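You operate a simulated robot arm through the tools that you are given. There is no shell and no other tool.

Carry out the task below with a simulated robot arm. There is one attempt and no reset: what you move stays moved.

TASK
Check disc three for pinholes and lay it in the matching tray.
Fine: lay it on the lit light box; red tray for pinholes, else green; switch the light off again.

It is judged by the outcome, as a careful person would: the job done as asked, and still so three seconds after it is handed in. It fails if anything else is knocked over, pushed out of place, dropped, spilled or broken.

THE ROBOT
A 7-joint arm with a two-finger parallel gripper, fixed in place. Base frame: the origin is at the foot of the arm, x ahead of it, y to its left, z up; the work surface is at about z = 0.84. Units: m, degrees, N and s.
With the tool pointing down near the work surface it reaches from about 0.42 to 0.9 m from the base axis. Its first joint turns from -115.0 to 115.0 degrees. Payload 3.91 kg.
The tool frame sits at the grasp point between the pads (the TCP): z along the fingers, y along the line on which they close. The tips reach 0.03 m beyond it. Largest opening 0.11 m; finger width 0.02, thickness 0.01; the body of the gripper, 0.048 by 0.112 m, starts 0.055 m behind the TCP.
Orientation is told as [roll, pitch, yaw] about the base's x, y, z axes, in that order, counted from this pose: with the fingers straight down and closing along the base's y, the tool's x points along the base's -x, its y along +y and its z along -z.

THE INTERFACE
- The arm moves only by the tool arm_command. Its argument "series" is a list of rows, each an object (a shift or turn left out is 0, a gripper value left out holds the last) with "xyz": the shift along the base's x, y, z in cm, a list of three; "turn": the turn, a rotation vector about the base's x, y, z in degrees, a list of three; "jaw": the closure in counts, from 0 (fully open) to 255 (shut). In form: [{"xyz": [x, y, z], "turn": [wx, wy, wz], "jaw": jaw}, ...]. A call has 1 to 20 rows; each row is the pose to reach, as a shift and turn from the pose commanded when the call began. Rows are played at 5 a second. More than 0.05 m and 8.6 degrees between two rows, or a gripper value outside its range, and nothing of the call is played. A pose out of reach is approached as far as the arm can. The call stops where the force on the tool passes 90 N (or 10 N more than at its start, if that is more) or the arm is blocked; 0.2 s more then pass. The fingers move at their own pace (about 0.153 m/s each) and stop on an object; they squeeze with about 31 N. The grip force told is the motor's: it shows also when the fingers shut on nothing. Time passes only in rows, and 0.2 s behind the last, so rows that repeat a pose let the fingers close. The reply holds the time, the measured pose of the TCP, the force on the tool along the base axes, the opening and the grip force, in the units named above and with some noise, with the torque about the TCP (base axes, N m) and any sound that the robot's microphone picked up, and new pictures: "pictures" is both (left out), scene, wrist or none.
- Cameras (640 x 400 px; columns grow to the right, rows downward): "scene" is fixed at [0.4014, -0.6499, 1.6396]; the picture's right is [0.98, -0.21, 0.00], its down [-0.13, -0.59, -0.80] and it looks along [0.17, 0.78, -0.60] (base axes); focal length 343 px, centre (320, 200). "wrist" rides on the gripper at [0.072, 0.017, -0.103] in the tool frame; the picture's right is [-0.23, 0.97, 0.00], its down [-0.76, -0.18, -0.62] and it looks along [-0.61, -0.14, 0.78] (tool axes); focal length 222 px, centre (320, 200). There is no depth. A picture from a camera that has moved, and an enlarged one, comes with that camera's place and axes in the base frame and with its lens.
- slide_trunk(by): slides the trunk up (or, below 0, down) by that many m; the arm rides with it, the base frame stays. It gives what a move gives, with no picture.
- zoom(camera, box): a new picture of the part [left, top, right, bottom] of that camera's present view, enlarged. It takes no simulated time.
- close_job(): hands the job in; it is judged then, once.

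Places have to be worked out from the pictures, the camera data and where the tool is seen. Open the gripper and draw the arm clear of the work before you hand the job in, unless the task says otherwise.

The tools are called as a command line: name --argument value ..., lists and objects as JSON in quotes. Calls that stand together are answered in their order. arm_command: Moves the arm, as the interface text tells. Its arguments: {"type":"object","properties":{"series":{"type":"array","items":{"type":"object","properties":{"xyz":{"type":"array","items":{"type":"number"}},"turn":{"type":"array","items":{"type":"number"}},"jaw":{"type":"number"}}}},"pictures":{"type":"string","enum":["both","scene","wrist","none"]}},"required":["series"]} The other tools are called the same way: slide_trunk (by) slides the trunk up or down; zoom (camera, box) takes an enlarged picture of a part of a camera's view; close_job () hands the job in.

At the start:

```text
clock: 0.0
position: [0.3455, 0.3355, 1.2105]
ee_rot: [-0.1, 0.0, 0.2]
ft_force: [0.0, 0.4, 0.3]
moment: [-0.01, 0.0, 0.0]
width: 0.1098
grasp_force: 0.0
trunk travel left (down, up): [-0.85, 0.14]
```

scene: 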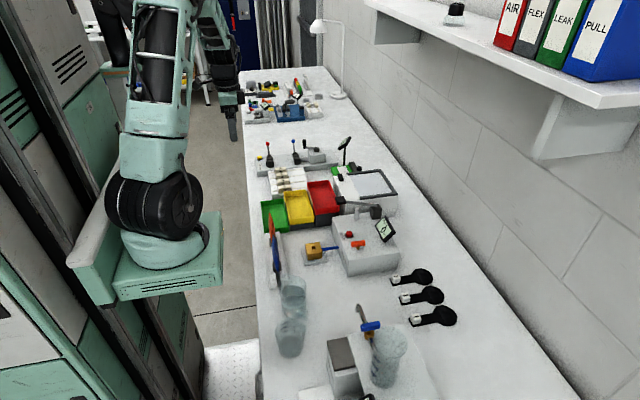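
wrist: 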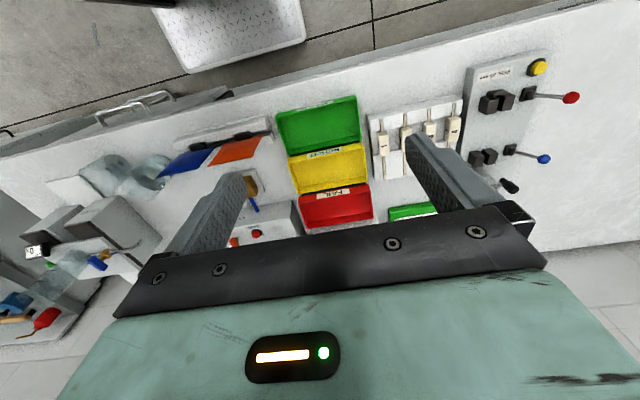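

I'll begin by looking closely at the scene: three dark paddle-like discs at the right, trays red/yellow/green, and a light box behind them.

zoom --camera "scene" --box '[370, 250, 490, 340]'

zoom --camera "scene" --box '[250, 130, 410, 240]'

zoom --camera "scene" --box '[250, 200, 450, 400]'

zoom --camera "wrist" --box '[230, 60, 630, 250]'

```text
4.44 times, centred on (430, 295) of scene
camera zoom: at [0.4014, -0.6499, 1.6396], right [0.98, -0.21, 0.0], down [-0.13, -0.59, -0.8], along [0.17, 0.78, -0.6], focal length 1526 px, centre (-169, -222)
```

zoom: 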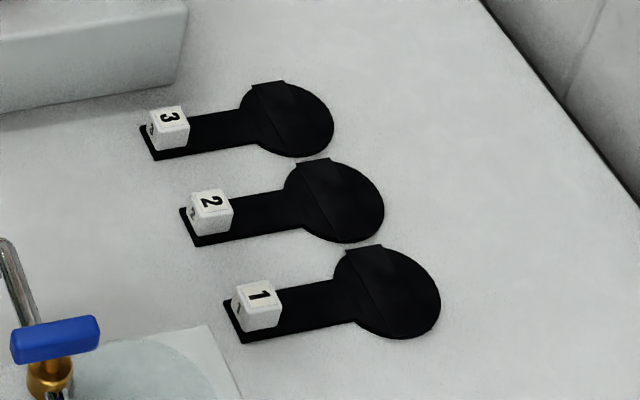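

```text
3.64 times, centred on (330, 185) of scene
camera zoom: at [0.4014, -0.6499, 1.6396], right [0.98, -0.21, 0.0], down [-0.13, -0.59, -0.8], along [0.17, 0.78, -0.6], focal length 1248 px, centre (284, 254)
```

zoom: 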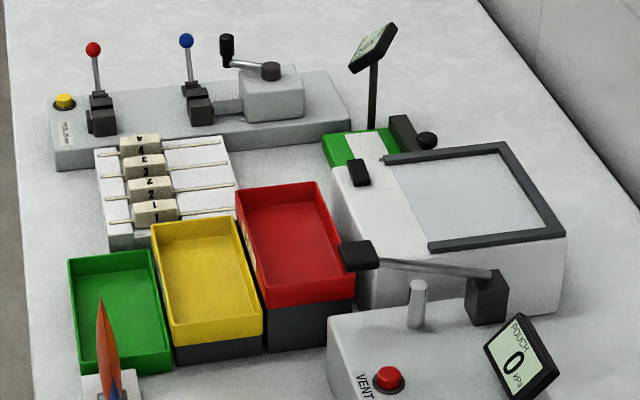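

```text
2.00 times, centred on (350, 300) of scene
camera zoom: at [0.4014, -0.6499, 1.6396], right [0.98, -0.21, 0.0], down [-0.13, -0.59, -0.8], along [0.17, 0.78, -0.6], focal length 686 px, centre (260, 0)
```

zoom: 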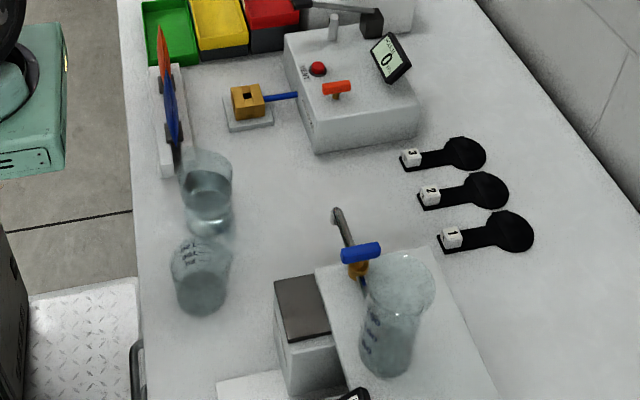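

```text
1.60 times, centred on (430, 155) of wrist
camera zoom: at [0.2734, 0.3519, 1.3146], right [0.23, 0.97, 0.0], down [0.76, -0.18, 0.62], along [0.61, -0.14, -0.78], focal length 355 px, centre (144, 272)
```

zoom: 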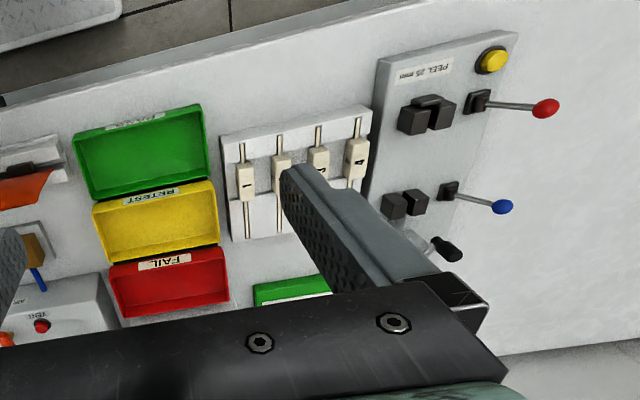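

Disc 3 appears to sit at about (0.85, -0.05) with its numbered cube at (0.755, -0.05); the light box panel is around x 0.73–0.86, y 0.24–0.40 with its top near z 0.94 and a black switch near (0.70, 0.38). I'll move high across to see the discs with the wrist camera.

arm_command --series '[{"xyz": [2.5, -3.3, -0.5]}, {"xyz": [5, -6.6, -1]}, {"xyz": [7.5, -9.9, -1.5]}, {"xyz": [10, -13.2, -2]}, {"xyz": [12.5, -16.5, -3]}, {"xyz": [15, -19.8, -4]}, {"xyz": [17.5, -23.1, -5]}, {"xyz": [20, -26.4, -6]}, {"xyz": [22.5, -29.7, -7]}, {"xyz": [25, -33, -8]}, {"xyz": [26, -34.5, -9]}, {"xyz": [26, -34.5, -9]}]'

```text
clock: 2.6
position: [0.6083, -0.0117, 1.121]
ee_rot: [0.0, 0.0, -0.1]
ft_force: [0.1, -0.3, 0.6]
moment: [0.05, 0.02, 0.0]
width: 0.1101
grasp_force: 0.0
trunk travel left (down, up): [-0.85, 0.14]
camera wrist: at [0.5351, 0.0065, 1.2251], right [0.23, 0.97, 0.0], down [0.76, -0.18, 0.62], along [0.61, -0.14, -0.78], focal length 222 px, centre (320, 200)
```

scene: 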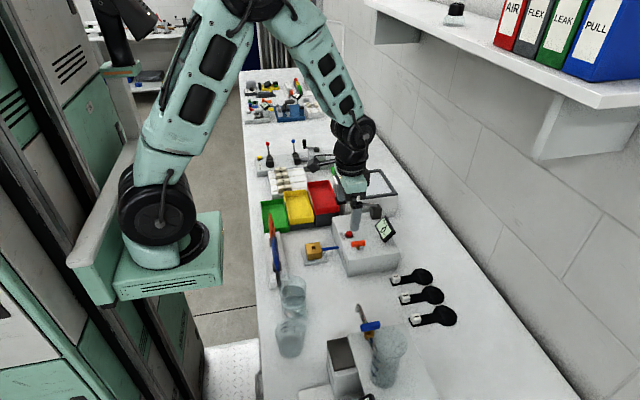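
wrist: 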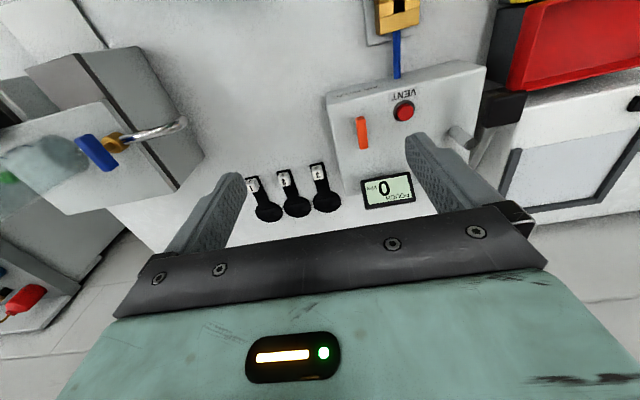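

The wrist view confirms cube 3 at about (0.757, -0.048). I'll zoom on the discs and light box.

zoom --camera "wrist" --box '[235, 150, 363, 230]'

zoom --camera "wrist" --box '[470, 60, 640, 230]'

zoom --camera "scene" --box '[380, 260, 444, 300]'

```text
5.00 times, centred on (299, 190) of wrist
camera zoom: at [0.5351, 0.0065, 1.2251], right [0.23, 0.97, 0.0], down [0.76, -0.18, 0.62], along [0.61, -0.14, -0.78], focal length 1111 px, centre (425, 250)
```

zoom: 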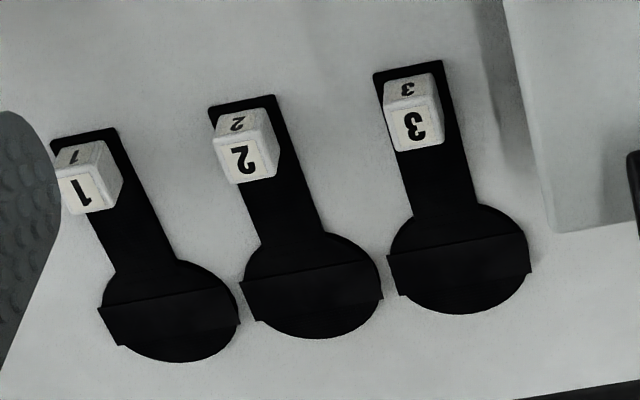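

```text
2.35 times, centred on (555, 145) of wrist
camera zoom: at [0.5351, 0.0065, 1.2251], right [0.23, 0.97, 0.0], down [0.76, -0.18, 0.62], along [0.61, -0.14, -0.78], focal length 523 px, centre (-233, 329)
```

zoom: 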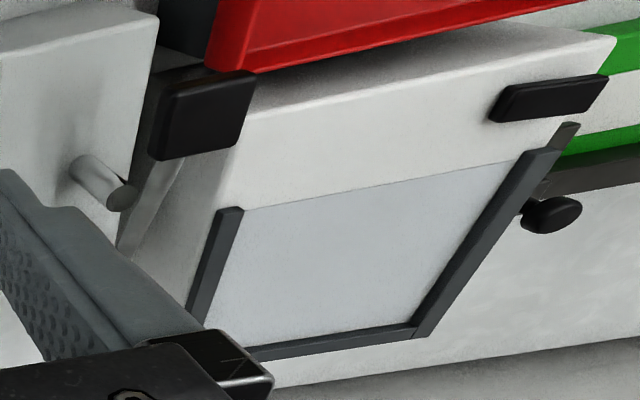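

```text
10.00 times, centred on (412, 280) of scene
camera zoom: at [0.4014, -0.6499, 1.6396], right [0.98, -0.21, 0.0], down [-0.13, -0.59, -0.8], along [0.17, 0.78, -0.6], focal length 3433 px, centre (-600, -600)
```

zoom: 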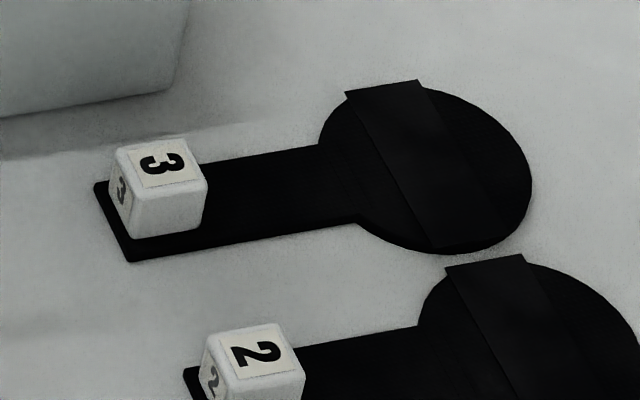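

The discs carry a black band across the middle and a ~19 mm numbered cube on the handle end. Next I'll move to look at the light box and its switch from close up.

arm_command --series '[{"xyz": [-1, 3.7, 1]}, {"xyz": [-2, 7.4, 2]}, {"xyz": [-3, 11.1, 3]}, {"xyz": [-4, 14.8, 3]}, {"xyz": [-5, 18.5, 3]}, {"xyz": [-6, 22.2, 3]}, {"xyz": [-7, 25.9, 3]}, {"xyz": [-8, 29.6, 3]}, {"xyz": [-9, 33.3, 3]}, {"xyz": [-10, 37, 3]}, {"xyz": [-10, 37, 3]}]'

```text
clock: 5.0
position: [0.5051, 0.3607, 1.1462]
ee_rot: [0.0, 0.1, 0.0]
ft_force: [0.8, 0.5, 0.1]
moment: [-0.02, -0.01, -0.01]
width: 0.1099
grasp_force: 0.1
trunk travel left (down, up): [-0.85, 0.14]
camera wrist: at [0.433, 0.3765, 1.2522], right [0.23, 0.97, 0.0], down [0.76, -0.18, 0.62], along [0.61, -0.14, -0.78], focal length 222 px, centre (320, 200)
```

scene: 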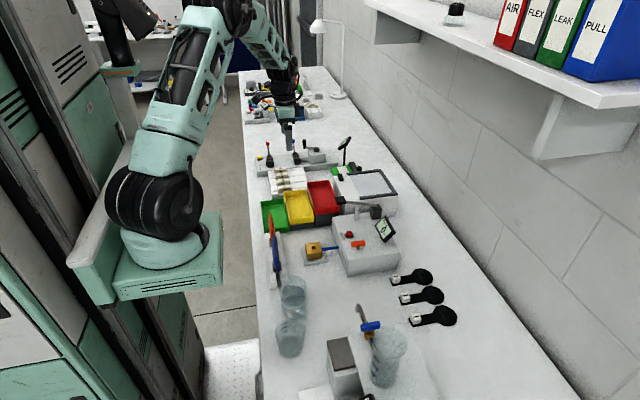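
wrist: 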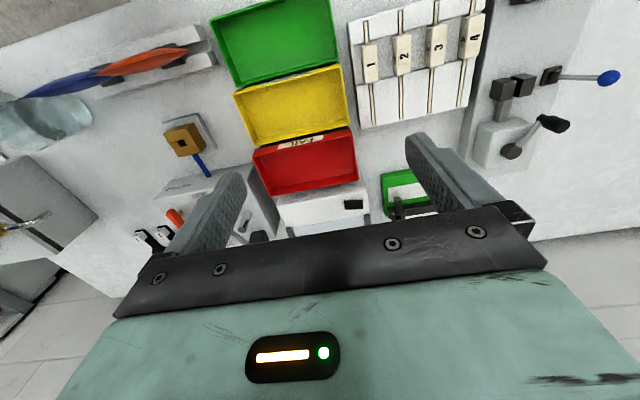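

The switch on the light box's front ledge is now visible; zooming in on it and on the trays.

zoom --camera "wrist" --box '[320, 180, 400, 230]'

zoom --camera "wrist" --box '[200, 0, 440, 240]'

zoom --camera "scene" --box '[325, 155, 405, 225]'

```text
8.00 times, centred on (360, 205) of wrist
camera zoom: at [0.433, 0.3765, 1.2522], right [0.23, 0.97, 0.0], down [0.76, -0.18, 0.62], along [0.61, -0.14, -0.78], focal length 1777 px, centre (0, 160)
```

zoom: 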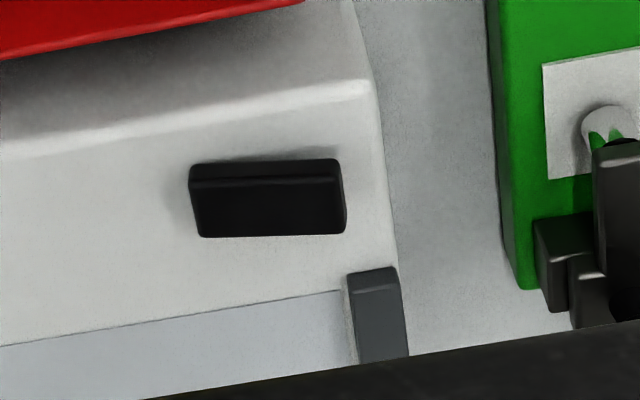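

```text
1.67 times, centred on (320, 120) of wrist
camera zoom: at [0.433, 0.3765, 1.2522], right [0.23, 0.97, 0.0], down [0.76, -0.18, 0.62], along [0.61, -0.14, -0.78], focal length 370 px, centre (320, 333)
```

zoom: 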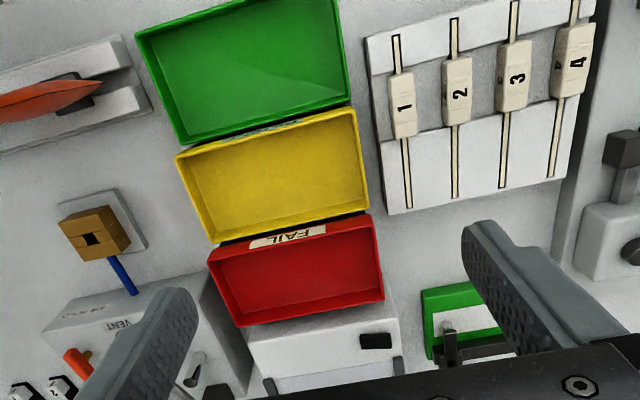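

```text
5.71 times, centred on (365, 190) of scene
camera zoom: at [0.4014, -0.6499, 1.6396], right [0.98, -0.21, 0.0], down [-0.13, -0.59, -0.8], along [0.17, 0.78, -0.6], focal length 1962 px, centre (63, 257)
```

zoom: 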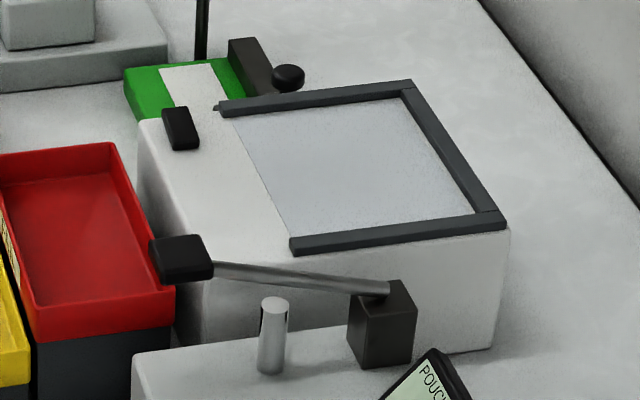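

zoom --camera "scene" --box '[340, 167, 356, 177]'

zoom --camera "wrist" --box '[336, 194, 376, 219]'

```text
16.00 times, centred on (348, 172) of scene
camera zoom: at [0.4014, -0.6499, 1.6396], right [0.98, -0.21, 0.0], down [-0.13, -0.59, -0.8], along [0.17, 0.78, -0.6], focal length 5492 px, centre (-128, 648)
```

zoom: 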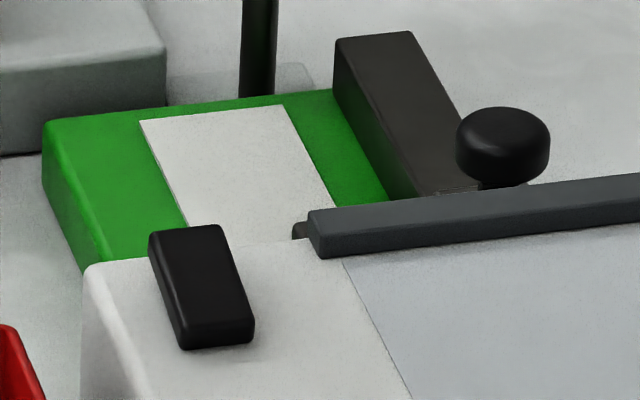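

```text
16.00 times, centred on (356, 206) of wrist
camera zoom: at [0.433, 0.3765, 1.2522], right [0.23, 0.97, 0.0], down [0.76, -0.18, 0.62], along [0.61, -0.14, -0.78], focal length 3554 px, centre (-256, 96)
```

zoom: 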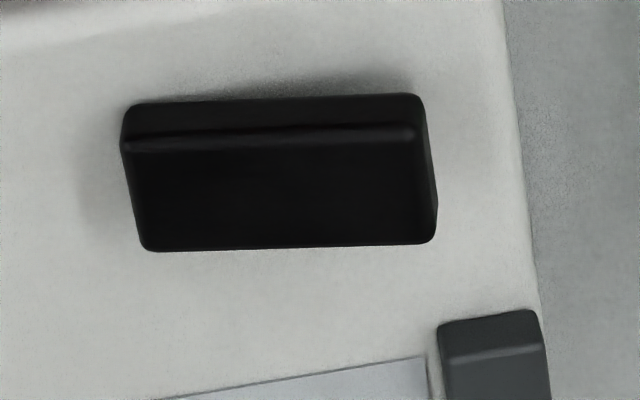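

By triangulation the rocker's +y end is raised (~z 0.949) and its -y end is down (~0.943), centred near (0.697, 0.378). I'll shut the gripper and hover over the raised end.

arm_command --series '[{"xyz": [4, 0.6, 0], "jaw": 255}, {"xyz": [8, 1.2, 0], "jaw": 255}, {"xyz": [12, 1.8, -2], "jaw": 255}, {"xyz": [16, 2.4, -5], "jaw": 255}, {"xyz": [19.1, 2.9, -9], "jaw": 255}, {"xyz": [19.1, 2.9, -12], "jaw": 255}, {"xyz": [19.1, 2.9, -14], "jaw": 255}, {"xyz": [19.1, 2.9, -14], "jaw": 255}]'

```text
refused: row 4 steps farther than a row can; nothing moved
```

The step was slightly too long; I'll replay with finer steps.

arm_command --series '[{"xyz": [3.5, 0.6, 0], "jaw": 255}, {"xyz": [7, 1.2, -1], "jaw": 255}, {"xyz": [10.5, 1.8, -3], "jaw": 255}, {"xyz": [14, 2.4, -5], "jaw": 255}, {"xyz": [17, 2.9, -7.5], "jaw": 255}, {"xyz": [19.1, 2.9, -10], "jaw": 255}, {"xyz": [19.1, 2.9, -13], "jaw": 255}, {"xyz": [19.1, 2.9, -14], "jaw": 255}, {"xyz": [19.1, 2.9, -14], "jaw": 255}]'

```text
clock: 7.0
position: [0.6963, 0.39, 1.0095]
ee_rot: [0.0, 0.0, 0.1]
ft_force: [-0.4, 0.4, -0.4]
moment: [-0.02, 0.0, -0.01]
width: 0.0
grasp_force: 31.1
trunk travel left (down, up): [-0.85, 0.14]
camera wrist: at [0.6241, 0.4074, 1.1128], right [0.23, 0.97, 0.0], down [0.76, -0.18, 0.62], along [0.61, -0.14, -0.78], focal length 222 px, centre (320, 200)
```

scene: 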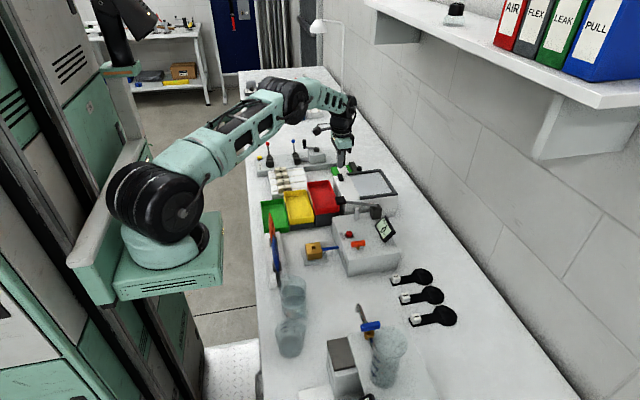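
wrist: 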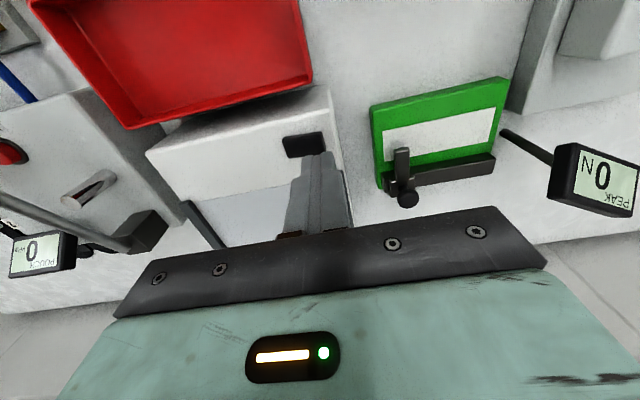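

zoom --camera "wrist" --box '[270, 115, 366, 175]'

zoom --camera "scene" --box '[325, 145, 373, 185]'

```text
6.67 times, centred on (318, 145) of wrist
camera zoom: at [0.6241, 0.4074, 1.1128], right [0.23, 0.97, 0.0], down [0.76, -0.18, 0.62], along [0.61, -0.14, -0.78], focal length 1481 px, centre (333, 567)
```

zoom: 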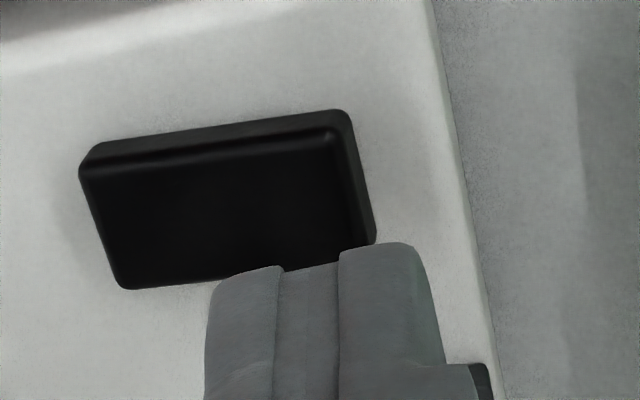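

```text
10.00 times, centred on (349, 165) of scene
camera zoom: at [0.4014, -0.6499, 1.6396], right [0.98, -0.21, 0.0], down [-0.13, -0.59, -0.8], along [0.17, 0.78, -0.6], focal length 3433 px, centre (30, 550)
```

zoom: 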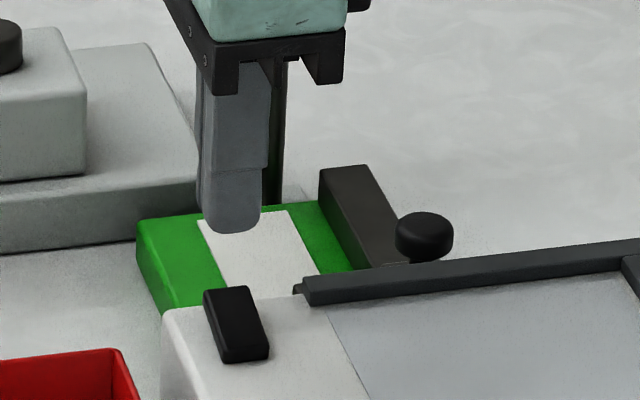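

Rocker confirmed at x 0.689–0.706, y 0.362–0.393, and the closed tips are over its +y half. I'll lower slowly and press, then lift off.

arm_command --series '[{"xyz": [0, 0, -1.5]}, {"xyz": [0, 0, -2.4]}, {"xyz": [0, 0, -2.8]}, {"xyz": [0, 0, -3.1]}, {"xyz": [0, 0, -3.3]}, {"xyz": [0, 0, -3.5]}, {"xyz": [0, 0, -3.7]}, {"xyz": [0, 0, -3.8]}]'

```text
clock: 8.8
position: [0.6958, 0.3907, 0.9758]
ee_rot: [0.2, -0.1, 0.0]
ft_force: [-3.5, 4.2, 24.2]
moment: [-0.12, 0.11, -0.02]
width: 0.0
grasp_force: 31.0
trunk travel left (down, up): [-0.85, 0.14]
camera wrist: at [0.6246, 0.4072, 1.0799], right [0.23, 0.97, 0.0], down [0.76, -0.18, 0.62], along [0.61, -0.14, -0.78], focal length 222 px, centre (320, 200)
```

scene: 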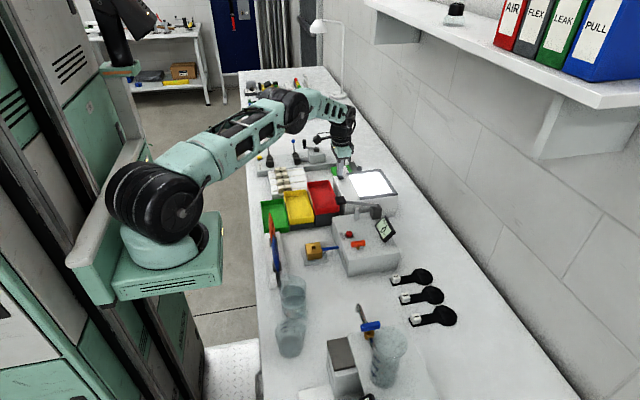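
wrist: 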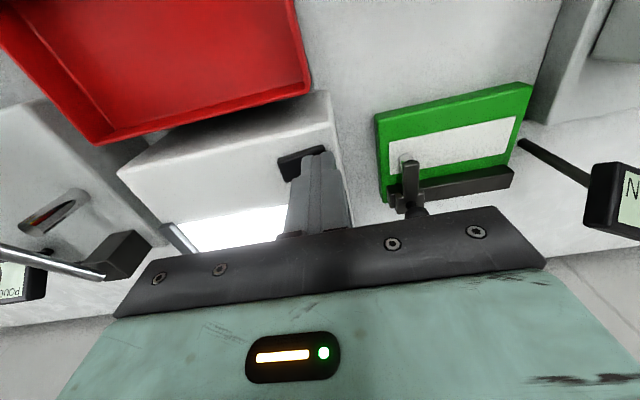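

The panel lit up. I'll lift off, check it stays lit, and travel toward disc 3 while opening the gripper.

arm_command --series '[{"xyz": [0, 0, 3]}, {"xyz": [0, 0, 7]}, {"xyz": [0, 0, 11]}, {"xyz": [0, 0, 15]}, {"xyz": [0, -2, 18]}, {"xyz": [0, -6, 18]}, {"xyz": [0, -10, 18]}, {"xyz": [0, -14, 18]}, {"xyz": [0, -18, 18]}, {"xyz": [0, -22, 18]}, {"xyz": [0, -26, 18]}, {"xyz": [0, -30, 18]}, {"xyz": [0, -34, 18]}, {"xyz": [0, -38, 18], "jaw": 120}, {"xyz": [0, -42, 18], "jaw": 120}, {"xyz": [0, -43.8, 16], "jaw": 120}, {"xyz": [0, -43.8, 13], "jaw": 120}, {"xyz": [0, -43.8, 10], "jaw": 120}, {"xyz": [0, -43.8, 10], "jaw": 120}]'

```text
clock: 12.8
position: [0.6973, -0.0482, 1.0718]
ee_rot: [0.1, 0.1, 0.0]
ft_force: [-0.6, -0.2, 0.0]
moment: [-0.01, 0.03, -0.04]
width: 0.0583
grasp_force: 0.0
trunk travel left (down, up): [-0.85, 0.14]
camera wrist: at [0.6256, -0.0321, 1.1756], right [0.23, 0.97, 0.0], down [0.76, -0.18, 0.62], along [0.61, -0.14, -0.78], focal length 222 px, centre (320, 200)
```

scene: 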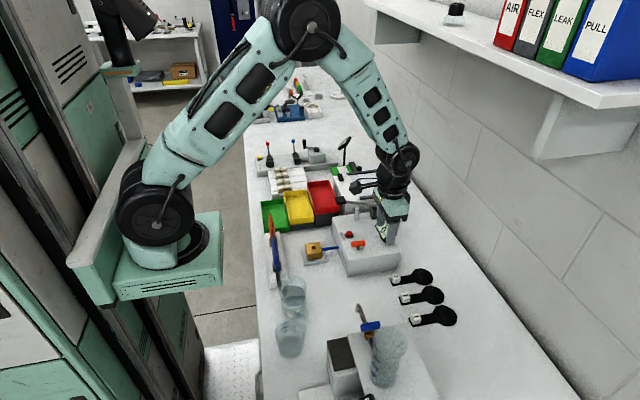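
wrist: 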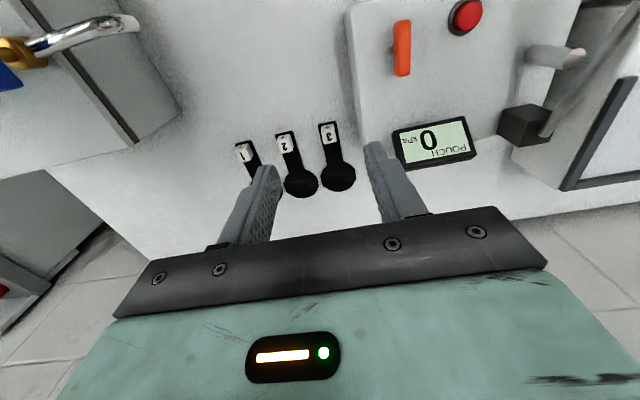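

I'll check whether the panel is still lit and refine disc 3's position.

zoom --camera "wrist" --box '[290, 110, 386, 200]'

zoom --camera "scene" --box '[320, 150, 420, 220]'

zoom --camera "wrist" --box '[540, 70, 640, 220]'

```text
4.44 times, centred on (338, 155) of wrist
camera zoom: at [0.6256, -0.0321, 1.1756], right [0.23, 0.97, 0.0], down [0.76, -0.18, 0.62], along [0.61, -0.14, -0.78], focal length 987 px, centre (240, 400)
```

zoom: 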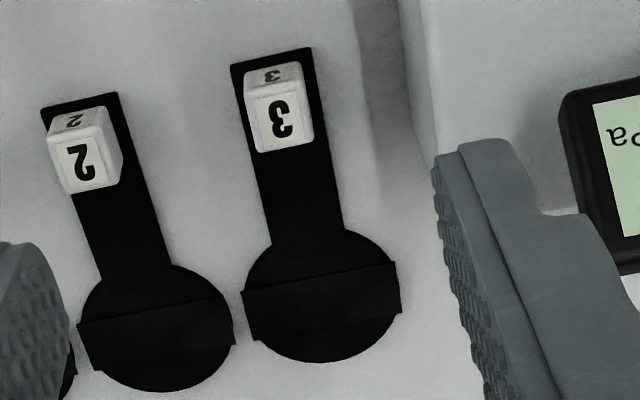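

```text
5.71 times, centred on (370, 185) of scene
camera zoom: at [0.4014, -0.6499, 1.6396], right [0.98, -0.21, 0.0], down [-0.13, -0.59, -0.8], along [0.17, 0.78, -0.6], focal length 1962 px, centre (34, 286)
```

zoom: 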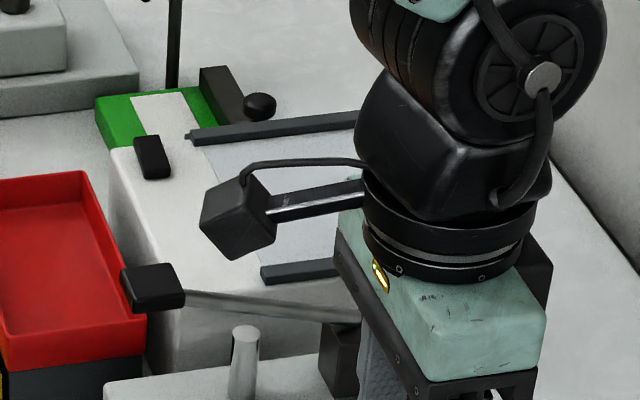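

```text
2.67 times, centred on (590, 145) of wrist
camera zoom: at [0.6256, -0.0321, 1.1756], right [0.23, 0.97, 0.0], down [0.76, -0.18, 0.62], along [0.61, -0.14, -0.78], focal length 592 px, centre (-400, 347)
```

zoom: 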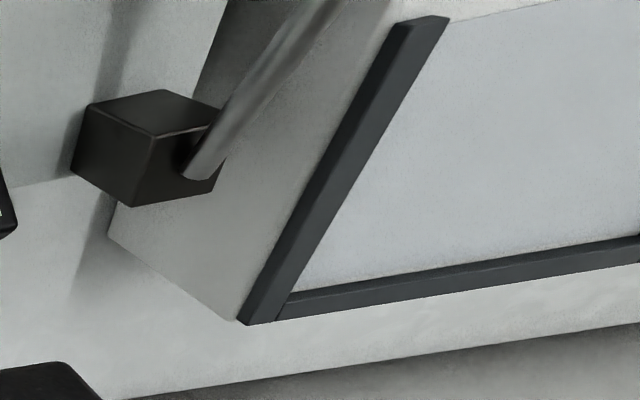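

The light has gone off again: either the rocker sprang back or it is not latched. I'll compare the rocker's pose now.

zoom --camera "scene" --box '[340, 167, 356, 177]'

```text
16.00 times, centred on (348, 172) of scene
camera zoom: at [0.4014, -0.6499, 1.6396], right [0.98, -0.21, 0.0], down [-0.13, -0.59, -0.8], along [0.17, 0.78, -0.6], focal length 5492 px, centre (-128, 648)
```

zoom: 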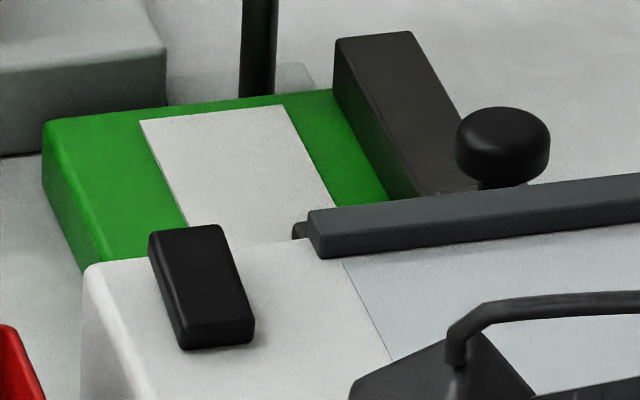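

The rocker is back in its original attitude, so it wasn't pushed through to a latch or it springs back. I'll return and press it again, farther out and deeper, then look right after release.

arm_command --series '[{"xyz": [0, 0, 4], "jaw": 255}, {"xyz": [0, 2, 8], "jaw": 255}, {"xyz": [0, 6, 8], "jaw": 255}, {"xyz": [0, 10.5, 8], "jaw": 255}, {"xyz": [0, 15, 8], "jaw": 255}, {"xyz": [0, 19.5, 8], "jaw": 255}, {"xyz": [0, 24, 8], "jaw": 255}, {"xyz": [0, 28.5, 8], "jaw": 255}, {"xyz": [0, 33, 8], "jaw": 255}, {"xyz": [0, 37.5, 8], "jaw": 255}, {"xyz": [0, 42, 8], "jaw": 255}, {"xyz": [0.1, 44.1, 5], "jaw": 255}, {"xyz": [0.1, 44.1, 1], "jaw": 255}, {"xyz": [0.1, 44.1, -3], "jaw": 255}, {"xyz": [0.1, 44.1, -6.5], "jaw": 255}, {"xyz": [0.1, 44.1, -8.5], "jaw": 255}, {"xyz": [0.1, 44.1, -8.5], "jaw": 255}]' --pictures "none"

```text
clock: 16.4
position: [0.6979, 0.393, 0.9865]
ee_rot: [0.0, 0.0, 0.1]
ft_force: [-0.2, 0.3, 0.9]
moment: [0.0, -0.01, 0.03]
width: 0.0
grasp_force: 31.2
trunk travel left (down, up): [-0.85, 0.14]
```

Hovering just above the rocker's +y end. Pressing deeper now and holding.

arm_command --series '[{"xyz": [0, 0, -0.8]}, {"xyz": [0, 0, -1.2]}, {"xyz": [0, 0, -1.5]}, {"xyz": [0, 0, -1.8]}, {"xyz": [0, 0, -2.1]}, {"xyz": [0, 0, -2.4]}, {"xyz": [0, 0, -2.4]}]'

```text
clock: 18.0
position: [0.6976, 0.3947, 0.9745]
ee_rot: [0.6, -0.5, 0.1]
ft_force: [-14.7, -1.9, 69.6]
moment: [-0.69, 0.67, -0.16]
width: 0.0
grasp_force: 31.0
trunk travel left (down, up): [-0.85, 0.14]
camera wrist: at [0.6248, 0.41, 1.0784], right [0.23, 0.97, 0.01], down [0.76, -0.18, 0.63], along [0.62, -0.13, -0.78], focal length 222 px, centre (320, 200)
```

scene: 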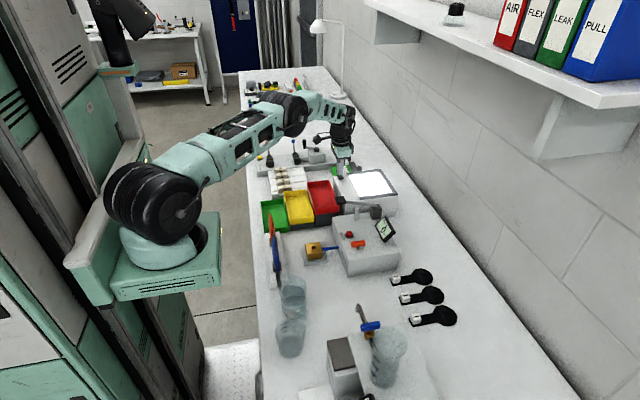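
wrist: 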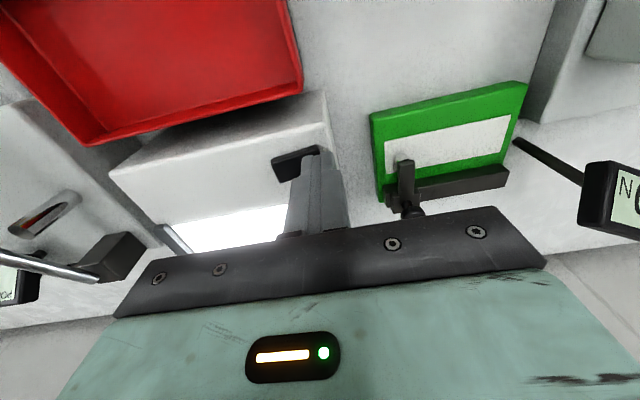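

Lit again and fully bottomed (70 N). Now I lift a little and look right away.

arm_command --series '[{"xyz": [0, 0, 1]}, {"xyz": [0, 0, 4]}]'

zoom --camera "scene" --box '[340, 163, 356, 177]'

```text
clock: 18.6
position: [0.6994, 0.3896, 0.9985]
ee_rot: [-0.3, 0.2, -0.1]
ft_force: [0.7, -0.1, -1.0]
moment: [0.0, 0.02, 0.0]
width: 0.0
grasp_force: 31.0
trunk travel left (down, up): [-0.85, 0.14]
camera wrist: at [0.6269, 0.4069, 1.1036], right [0.23, 0.97, -0.01], down [0.76, -0.17, 0.62], along [0.6, -0.15, -0.78], focal length 222 px, centre (320, 200)
```

scene: 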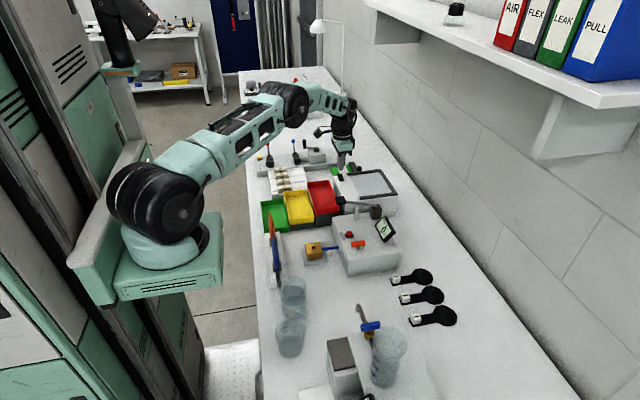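
wrist: 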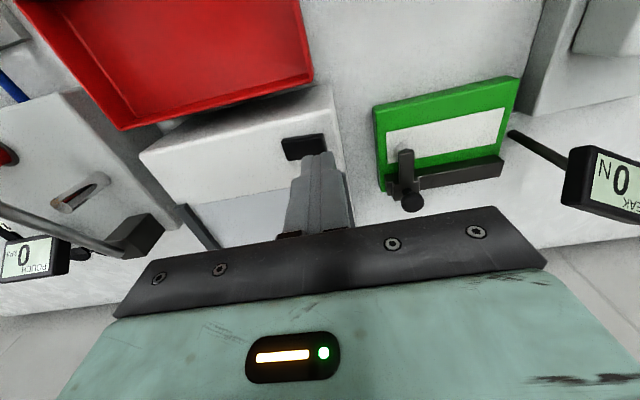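

```text
16.00 times, centred on (348, 170) of scene
camera zoom: at [0.4014, -0.6499, 1.6396], right [0.98, -0.21, 0.0], down [-0.13, -0.59, -0.8], along [0.17, 0.78, -0.6], focal length 5492 px, centre (-128, 680)
```

zoom: 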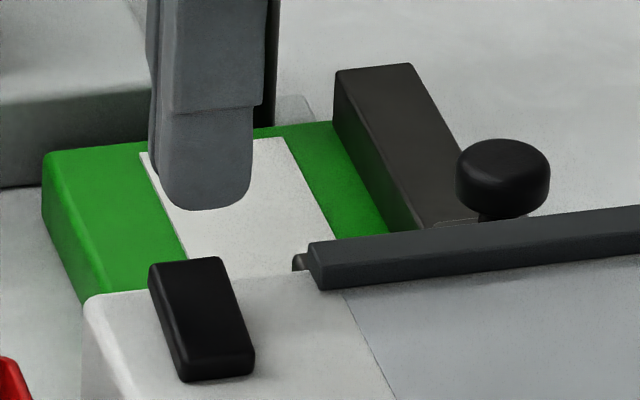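

The light goes out as soon as I release, with the rocker tipping back. The flat tips may have been bearing too near the pivot to tip it fully, so I'll press nearer the extreme +y end and watch the rocker while pressed.

arm_command --series '[{"xyz": [0, 0.6, 0]}, {"xyz": [0, 0.6, -1.5]}, {"xyz": [0, 0.6, -2.2]}, {"xyz": [0, 0.6, -2.6]}, {"xyz": [0, 0.6, -2.8]}, {"xyz": [0, 0.6, -3.0]}, {"xyz": [0, 0.6, -3.2]}, {"xyz": [0, 0.6, -3.4]}, {"xyz": [0, 0.6, -3.4]}]'

zoom --camera "scene" --box '[340, 163, 356, 177]'

zoom --camera "wrist" --box '[260, 125, 356, 185]'

```text
clock: 20.6
position: [0.6973, 0.3985, 0.9734]
ee_rot: [0.2, -0.2, 0.0]
ft_force: [-5.5, -9.4, 41.3]
moment: [-0.68, 0.23, -0.04]
width: 0.0001
grasp_force: 31.5
trunk travel left (down, up): [-0.85, 0.14]
camera wrist: at [0.6247, 0.4149, 1.0779], right [0.23, 0.97, 0.01], down [0.76, -0.18, 0.63], along [0.61, -0.14, -0.78], focal length 222 px, centre (320, 200)
```

scene: 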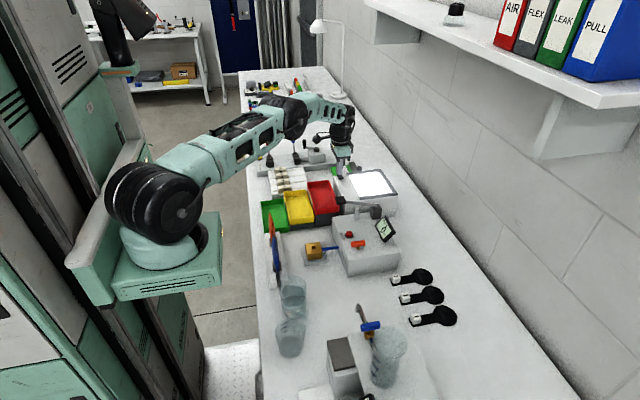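
wrist: 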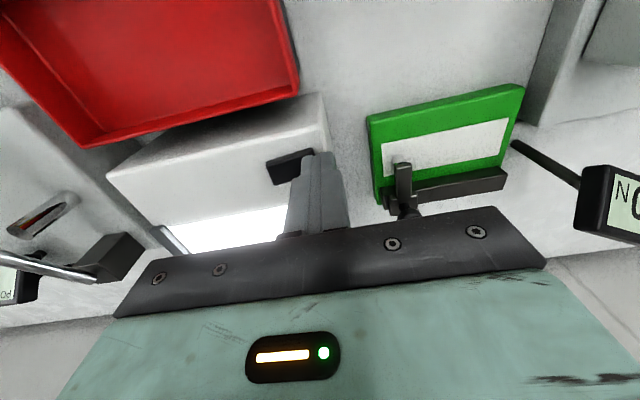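

```text
16.00 times, centred on (348, 170) of scene
camera zoom: at [0.4014, -0.6499, 1.6396], right [0.98, -0.21, 0.0], down [-0.13, -0.59, -0.8], along [0.17, 0.78, -0.6], focal length 5492 px, centre (-128, 680)
```

zoom: 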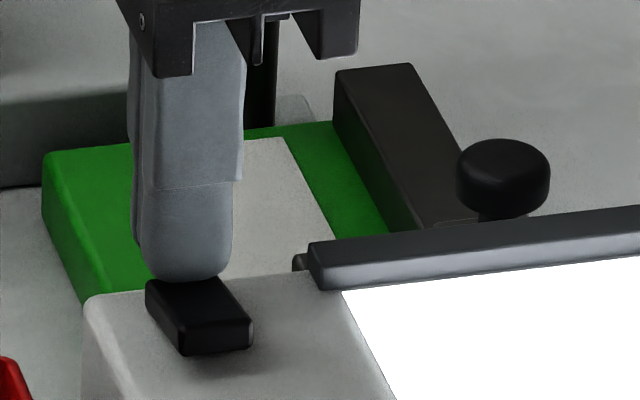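

```text
6.67 times, centred on (308, 155) of wrist
camera zoom: at [0.6247, 0.4149, 1.0779], right [0.23, 0.97, 0.01], down [0.76, -0.18, 0.63], along [0.61, -0.14, -0.78], focal length 1481 px, centre (400, 500)
```

zoom: 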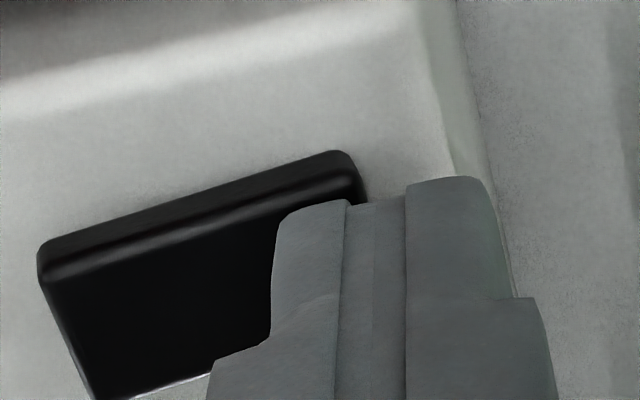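

Now the rocker has clearly tipped the other way (its -y end has risen). Releasing to see whether it latches.

arm_command --series '[{"xyz": [0, 0, 1]}, {"xyz": [0, 0, 4]}, {"xyz": [0, 0, 6]}]' --pictures "scene"

zoom --camera "scene" --box '[340, 163, 356, 177]'

```text
clock: 21.4
position: [0.6974, 0.3986, 1.0269]
ee_rot: [-0.1, 0.1, 0.1]
ft_force: [-0.4, -0.2, 0.1]
moment: [0.04, -0.02, 0.0]
width: 0.0001
grasp_force: 31.1
trunk travel left (down, up): [-0.85, 0.14]
```

scene: 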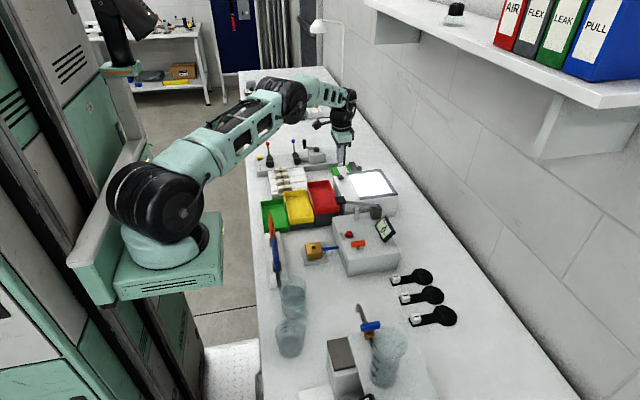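

```text
16.00 times, centred on (348, 170) of scene
camera zoom: at [0.4014, -0.6499, 1.6396], right [0.98, -0.21, 0.0], down [-0.13, -0.59, -0.8], along [0.17, 0.78, -0.6], focal length 5492 px, centre (-128, 680)
```

zoom: 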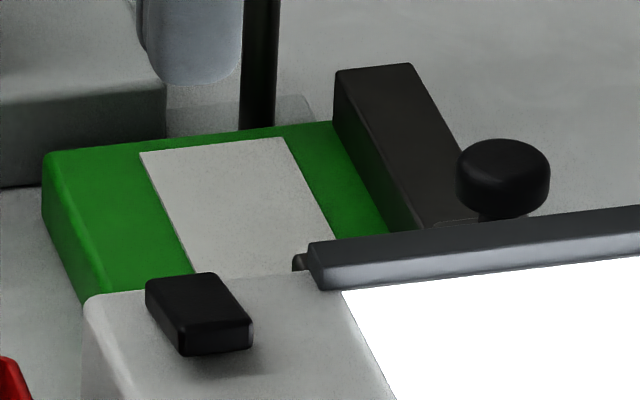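

Latched on this time. Now to disc 3: since the pouch tester's box sits right beside it, I'll turn the gripper +90° so it closes along x with the slim side toward that box, and hover above cube 3 at (0.757, -0.048).

arm_command --series '[{"xyz": [0, 0, 4]}, {"xyz": [0, 0, 8]}, {"xyz": [0.1, -0.5, 12]}, {"xyz": [0.5, -3.7, 12], "turn": [0, 0, 7.5]}, {"xyz": [1.0, -7.4, 12], "turn": [0, 0, 15]}, {"xyz": [1.5, -11.1, 12], "turn": [0, 0, 22.5]}, {"xyz": [2.0, -14.8, 12], "turn": [0, 0, 30]}, {"xyz": [2.5, -18.5, 12], "turn": [0, 0, 37.5]}, {"xyz": [3, -22.2, 12], "turn": [0, 0, 45]}, {"xyz": [3.5, -25.9, 12], "turn": [0, 0, 52.5]}, {"xyz": [4, -29.6, 12], "turn": [0, 0, 60]}, {"xyz": [4.5, -33.3, 12], "turn": [0, 0, 67.5]}, {"xyz": [5, -37, 12], "turn": [0, 0, 75]}, {"xyz": [5.5, -40.7, 12], "turn": [0, 0, 82.5], "jaw": 140}, {"xyz": [5.95, -44.4, 11], "turn": [0, 0, 90], "jaw": 140}, {"xyz": [5.95, -44.65, 8], "turn": [0, 0, 90], "jaw": 140}, {"xyz": [5.95, -44.65, 4], "turn": [0, 0, 90], "jaw": 140}, {"xyz": [5.95, -44.65, 0], "turn": [0, 0, 90], "jaw": 140}, {"xyz": [5.95, -44.65, 0], "turn": [0, 0, 90], "jaw": 140}]'

```text
clock: 25.4
position: [0.7566, -0.0508, 1.0287]
ee_rot: [0.1, 0.1, 90.1]
ft_force: [0.1, -0.7, -1.1]
moment: [0.01, 0.01, -0.01]
width: 0.0496
grasp_force: 0.0
trunk travel left (down, up): [-0.85, 0.14]
camera wrist: at [0.7411, -0.1227, 1.1329], right [-0.97, 0.23, 0.0], down [0.18, 0.76, 0.62], along [0.14, 0.61, -0.78], focal length 222 px, centre (320, 200)
```

scene: 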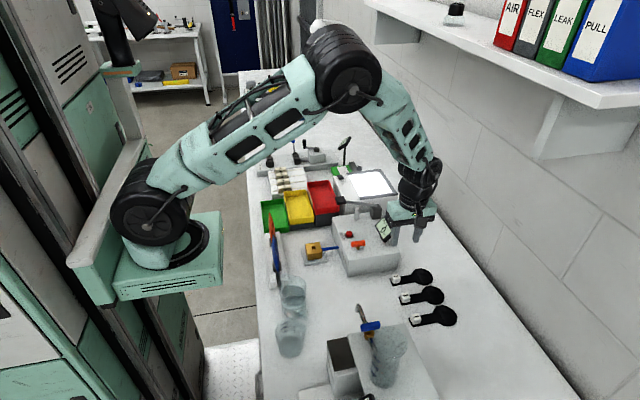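
wrist: 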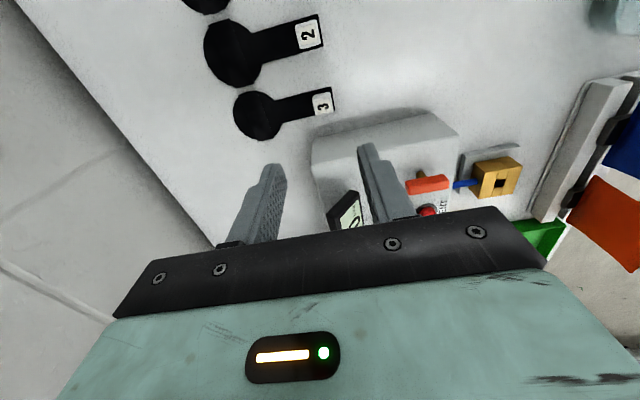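

zoom --camera "wrist" --box '[225, 70, 353, 150]'

zoom --camera "scene" --box '[370, 190, 450, 300]'

```text
5.00 times, centred on (289, 110) of wrist
camera zoom: at [0.7411, -0.1227, 1.1329], right [-0.97, 0.23, 0.0], down [0.18, 0.76, 0.62], along [0.14, 0.61, -0.78], focal length 1111 px, centre (475, 650)
```

zoom: 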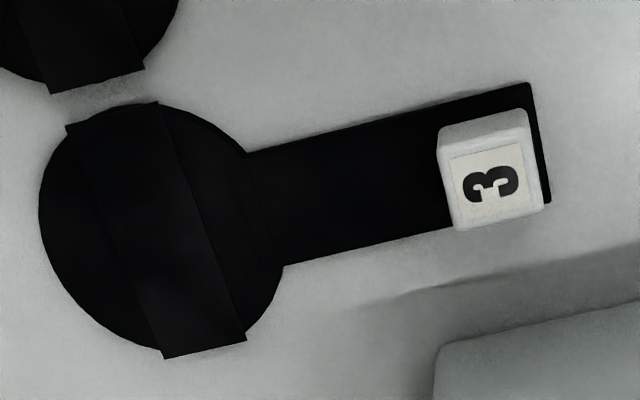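

```text
3.64 times, centred on (410, 245) of scene
camera zoom: at [0.4014, -0.6499, 1.6396], right [0.98, -0.21, 0.0], down [-0.13, -0.59, -0.8], along [0.17, 0.78, -0.6], focal length 1248 px, centre (-7, 36)
```

zoom: 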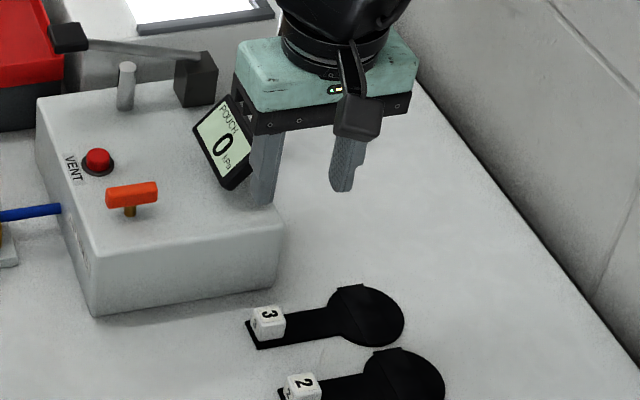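

Cube 3 is at about (0.755, -0.047), right under the fingers. Descending to just above plate level with force watch.

arm_command --series '[{"xyz": [-0.1, 0.1, -4]}, {"xyz": [-0.1, 0.1, -8]}, {"xyz": [-0.1, 0.1, -11]}, {"xyz": [-0.1, 0.1, -13]}, {"xyz": [-0.1, 0.1, -14.2]}, {"xyz": [-0.1, 0.1, -14.9]}, {"xyz": [-0.1, 0.1, -14.9]}]'

zoom --camera "scene" --box '[375, 250, 439, 300]'

zoom --camera "wrist" --box '[220, 100, 420, 230]'

```text
clock: 27.0
position: [0.7555, -0.0483, 0.8802]
ee_rot: [0.0, 0.0, 90.1]
ft_force: [0.1, 0.0, -0.4]
moment: [-0.01, -0.01, 0.0]
width: 0.0496
grasp_force: 0.1
trunk travel left (down, up): [-0.85, 0.14]
camera wrist: at [0.7396, -0.1198, 0.9839], right [-0.97, 0.23, 0.0], down [0.18, 0.76, 0.62], along [0.14, 0.61, -0.78], focal length 222 px, centre (320, 200)
```

scene: 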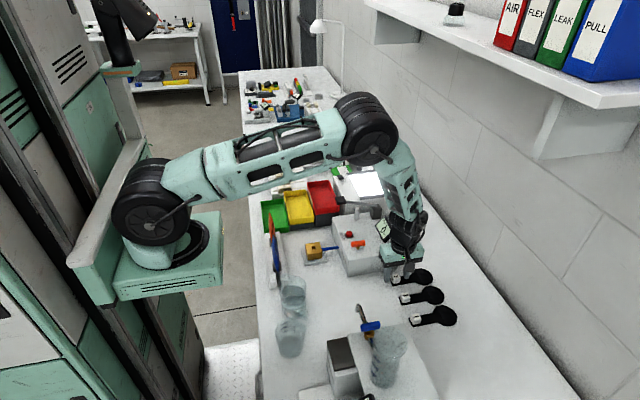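
wrist: 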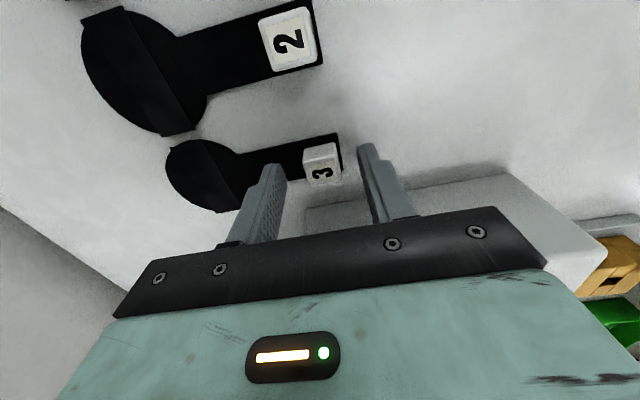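

```text
8.00 times, centred on (407, 275) of scene
camera zoom: at [0.4014, -0.6499, 1.6396], right [0.98, -0.21, 0.0], down [-0.13, -0.59, -0.8], along [0.17, 0.78, -0.6], focal length 2746 px, centre (-376, -400)
```

zoom: 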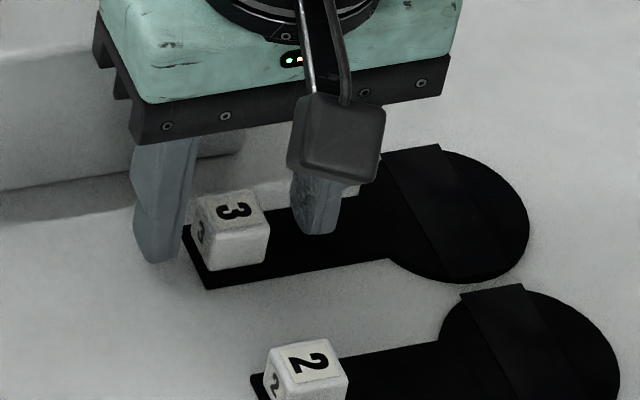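

```text
3.08 times, centred on (320, 165) of wrist
camera zoom: at [0.7396, -0.1198, 0.9839], right [-0.97, 0.23, 0.0], down [0.18, 0.76, 0.62], along [0.14, 0.61, -0.78], focal length 684 px, centre (320, 308)
```

zoom: 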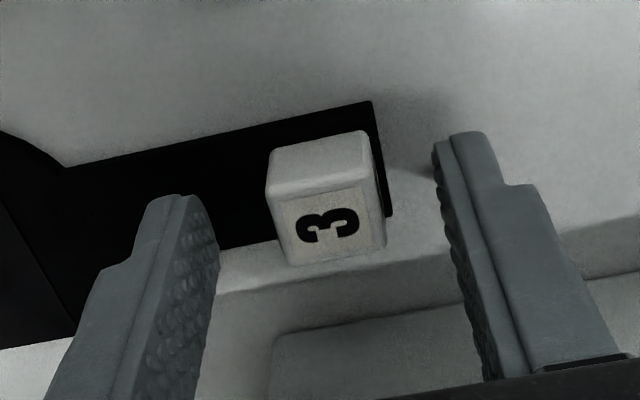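

The fingers straddle cube 3 just above the plate, clear of neighbours. Closing the grip.

arm_command --series '[{"xyz": [0, 0, 0], "jaw": 255}, {"xyz": [0, 0, 0], "jaw": 255}, {"xyz": [0, 0, 0], "jaw": 255}, {"xyz": [0, 0, 0], "jaw": 255}]' --pictures "wrist"

```text
clock: 28.0
position: [0.756, -0.0466, 0.8797]
ee_rot: [-0.1, 0.1, 90.1]
ft_force: [-0.6, 0.3, 0.5]
moment: [-0.03, 0.03, -0.02]
width: 0.0208
grasp_force: 31.3
trunk travel left (down, up): [-0.85, 0.14]
camera wrist: at [0.7396, -0.1199, 0.984], right [-0.97, 0.23, 0.0], down [0.18, 0.76, 0.62], along [0.14, 0.61, -0.78], focal length 222 px, centre (320, 200)
```

wrist: 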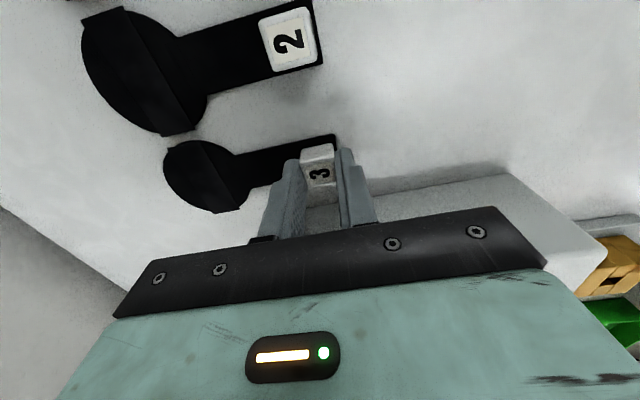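

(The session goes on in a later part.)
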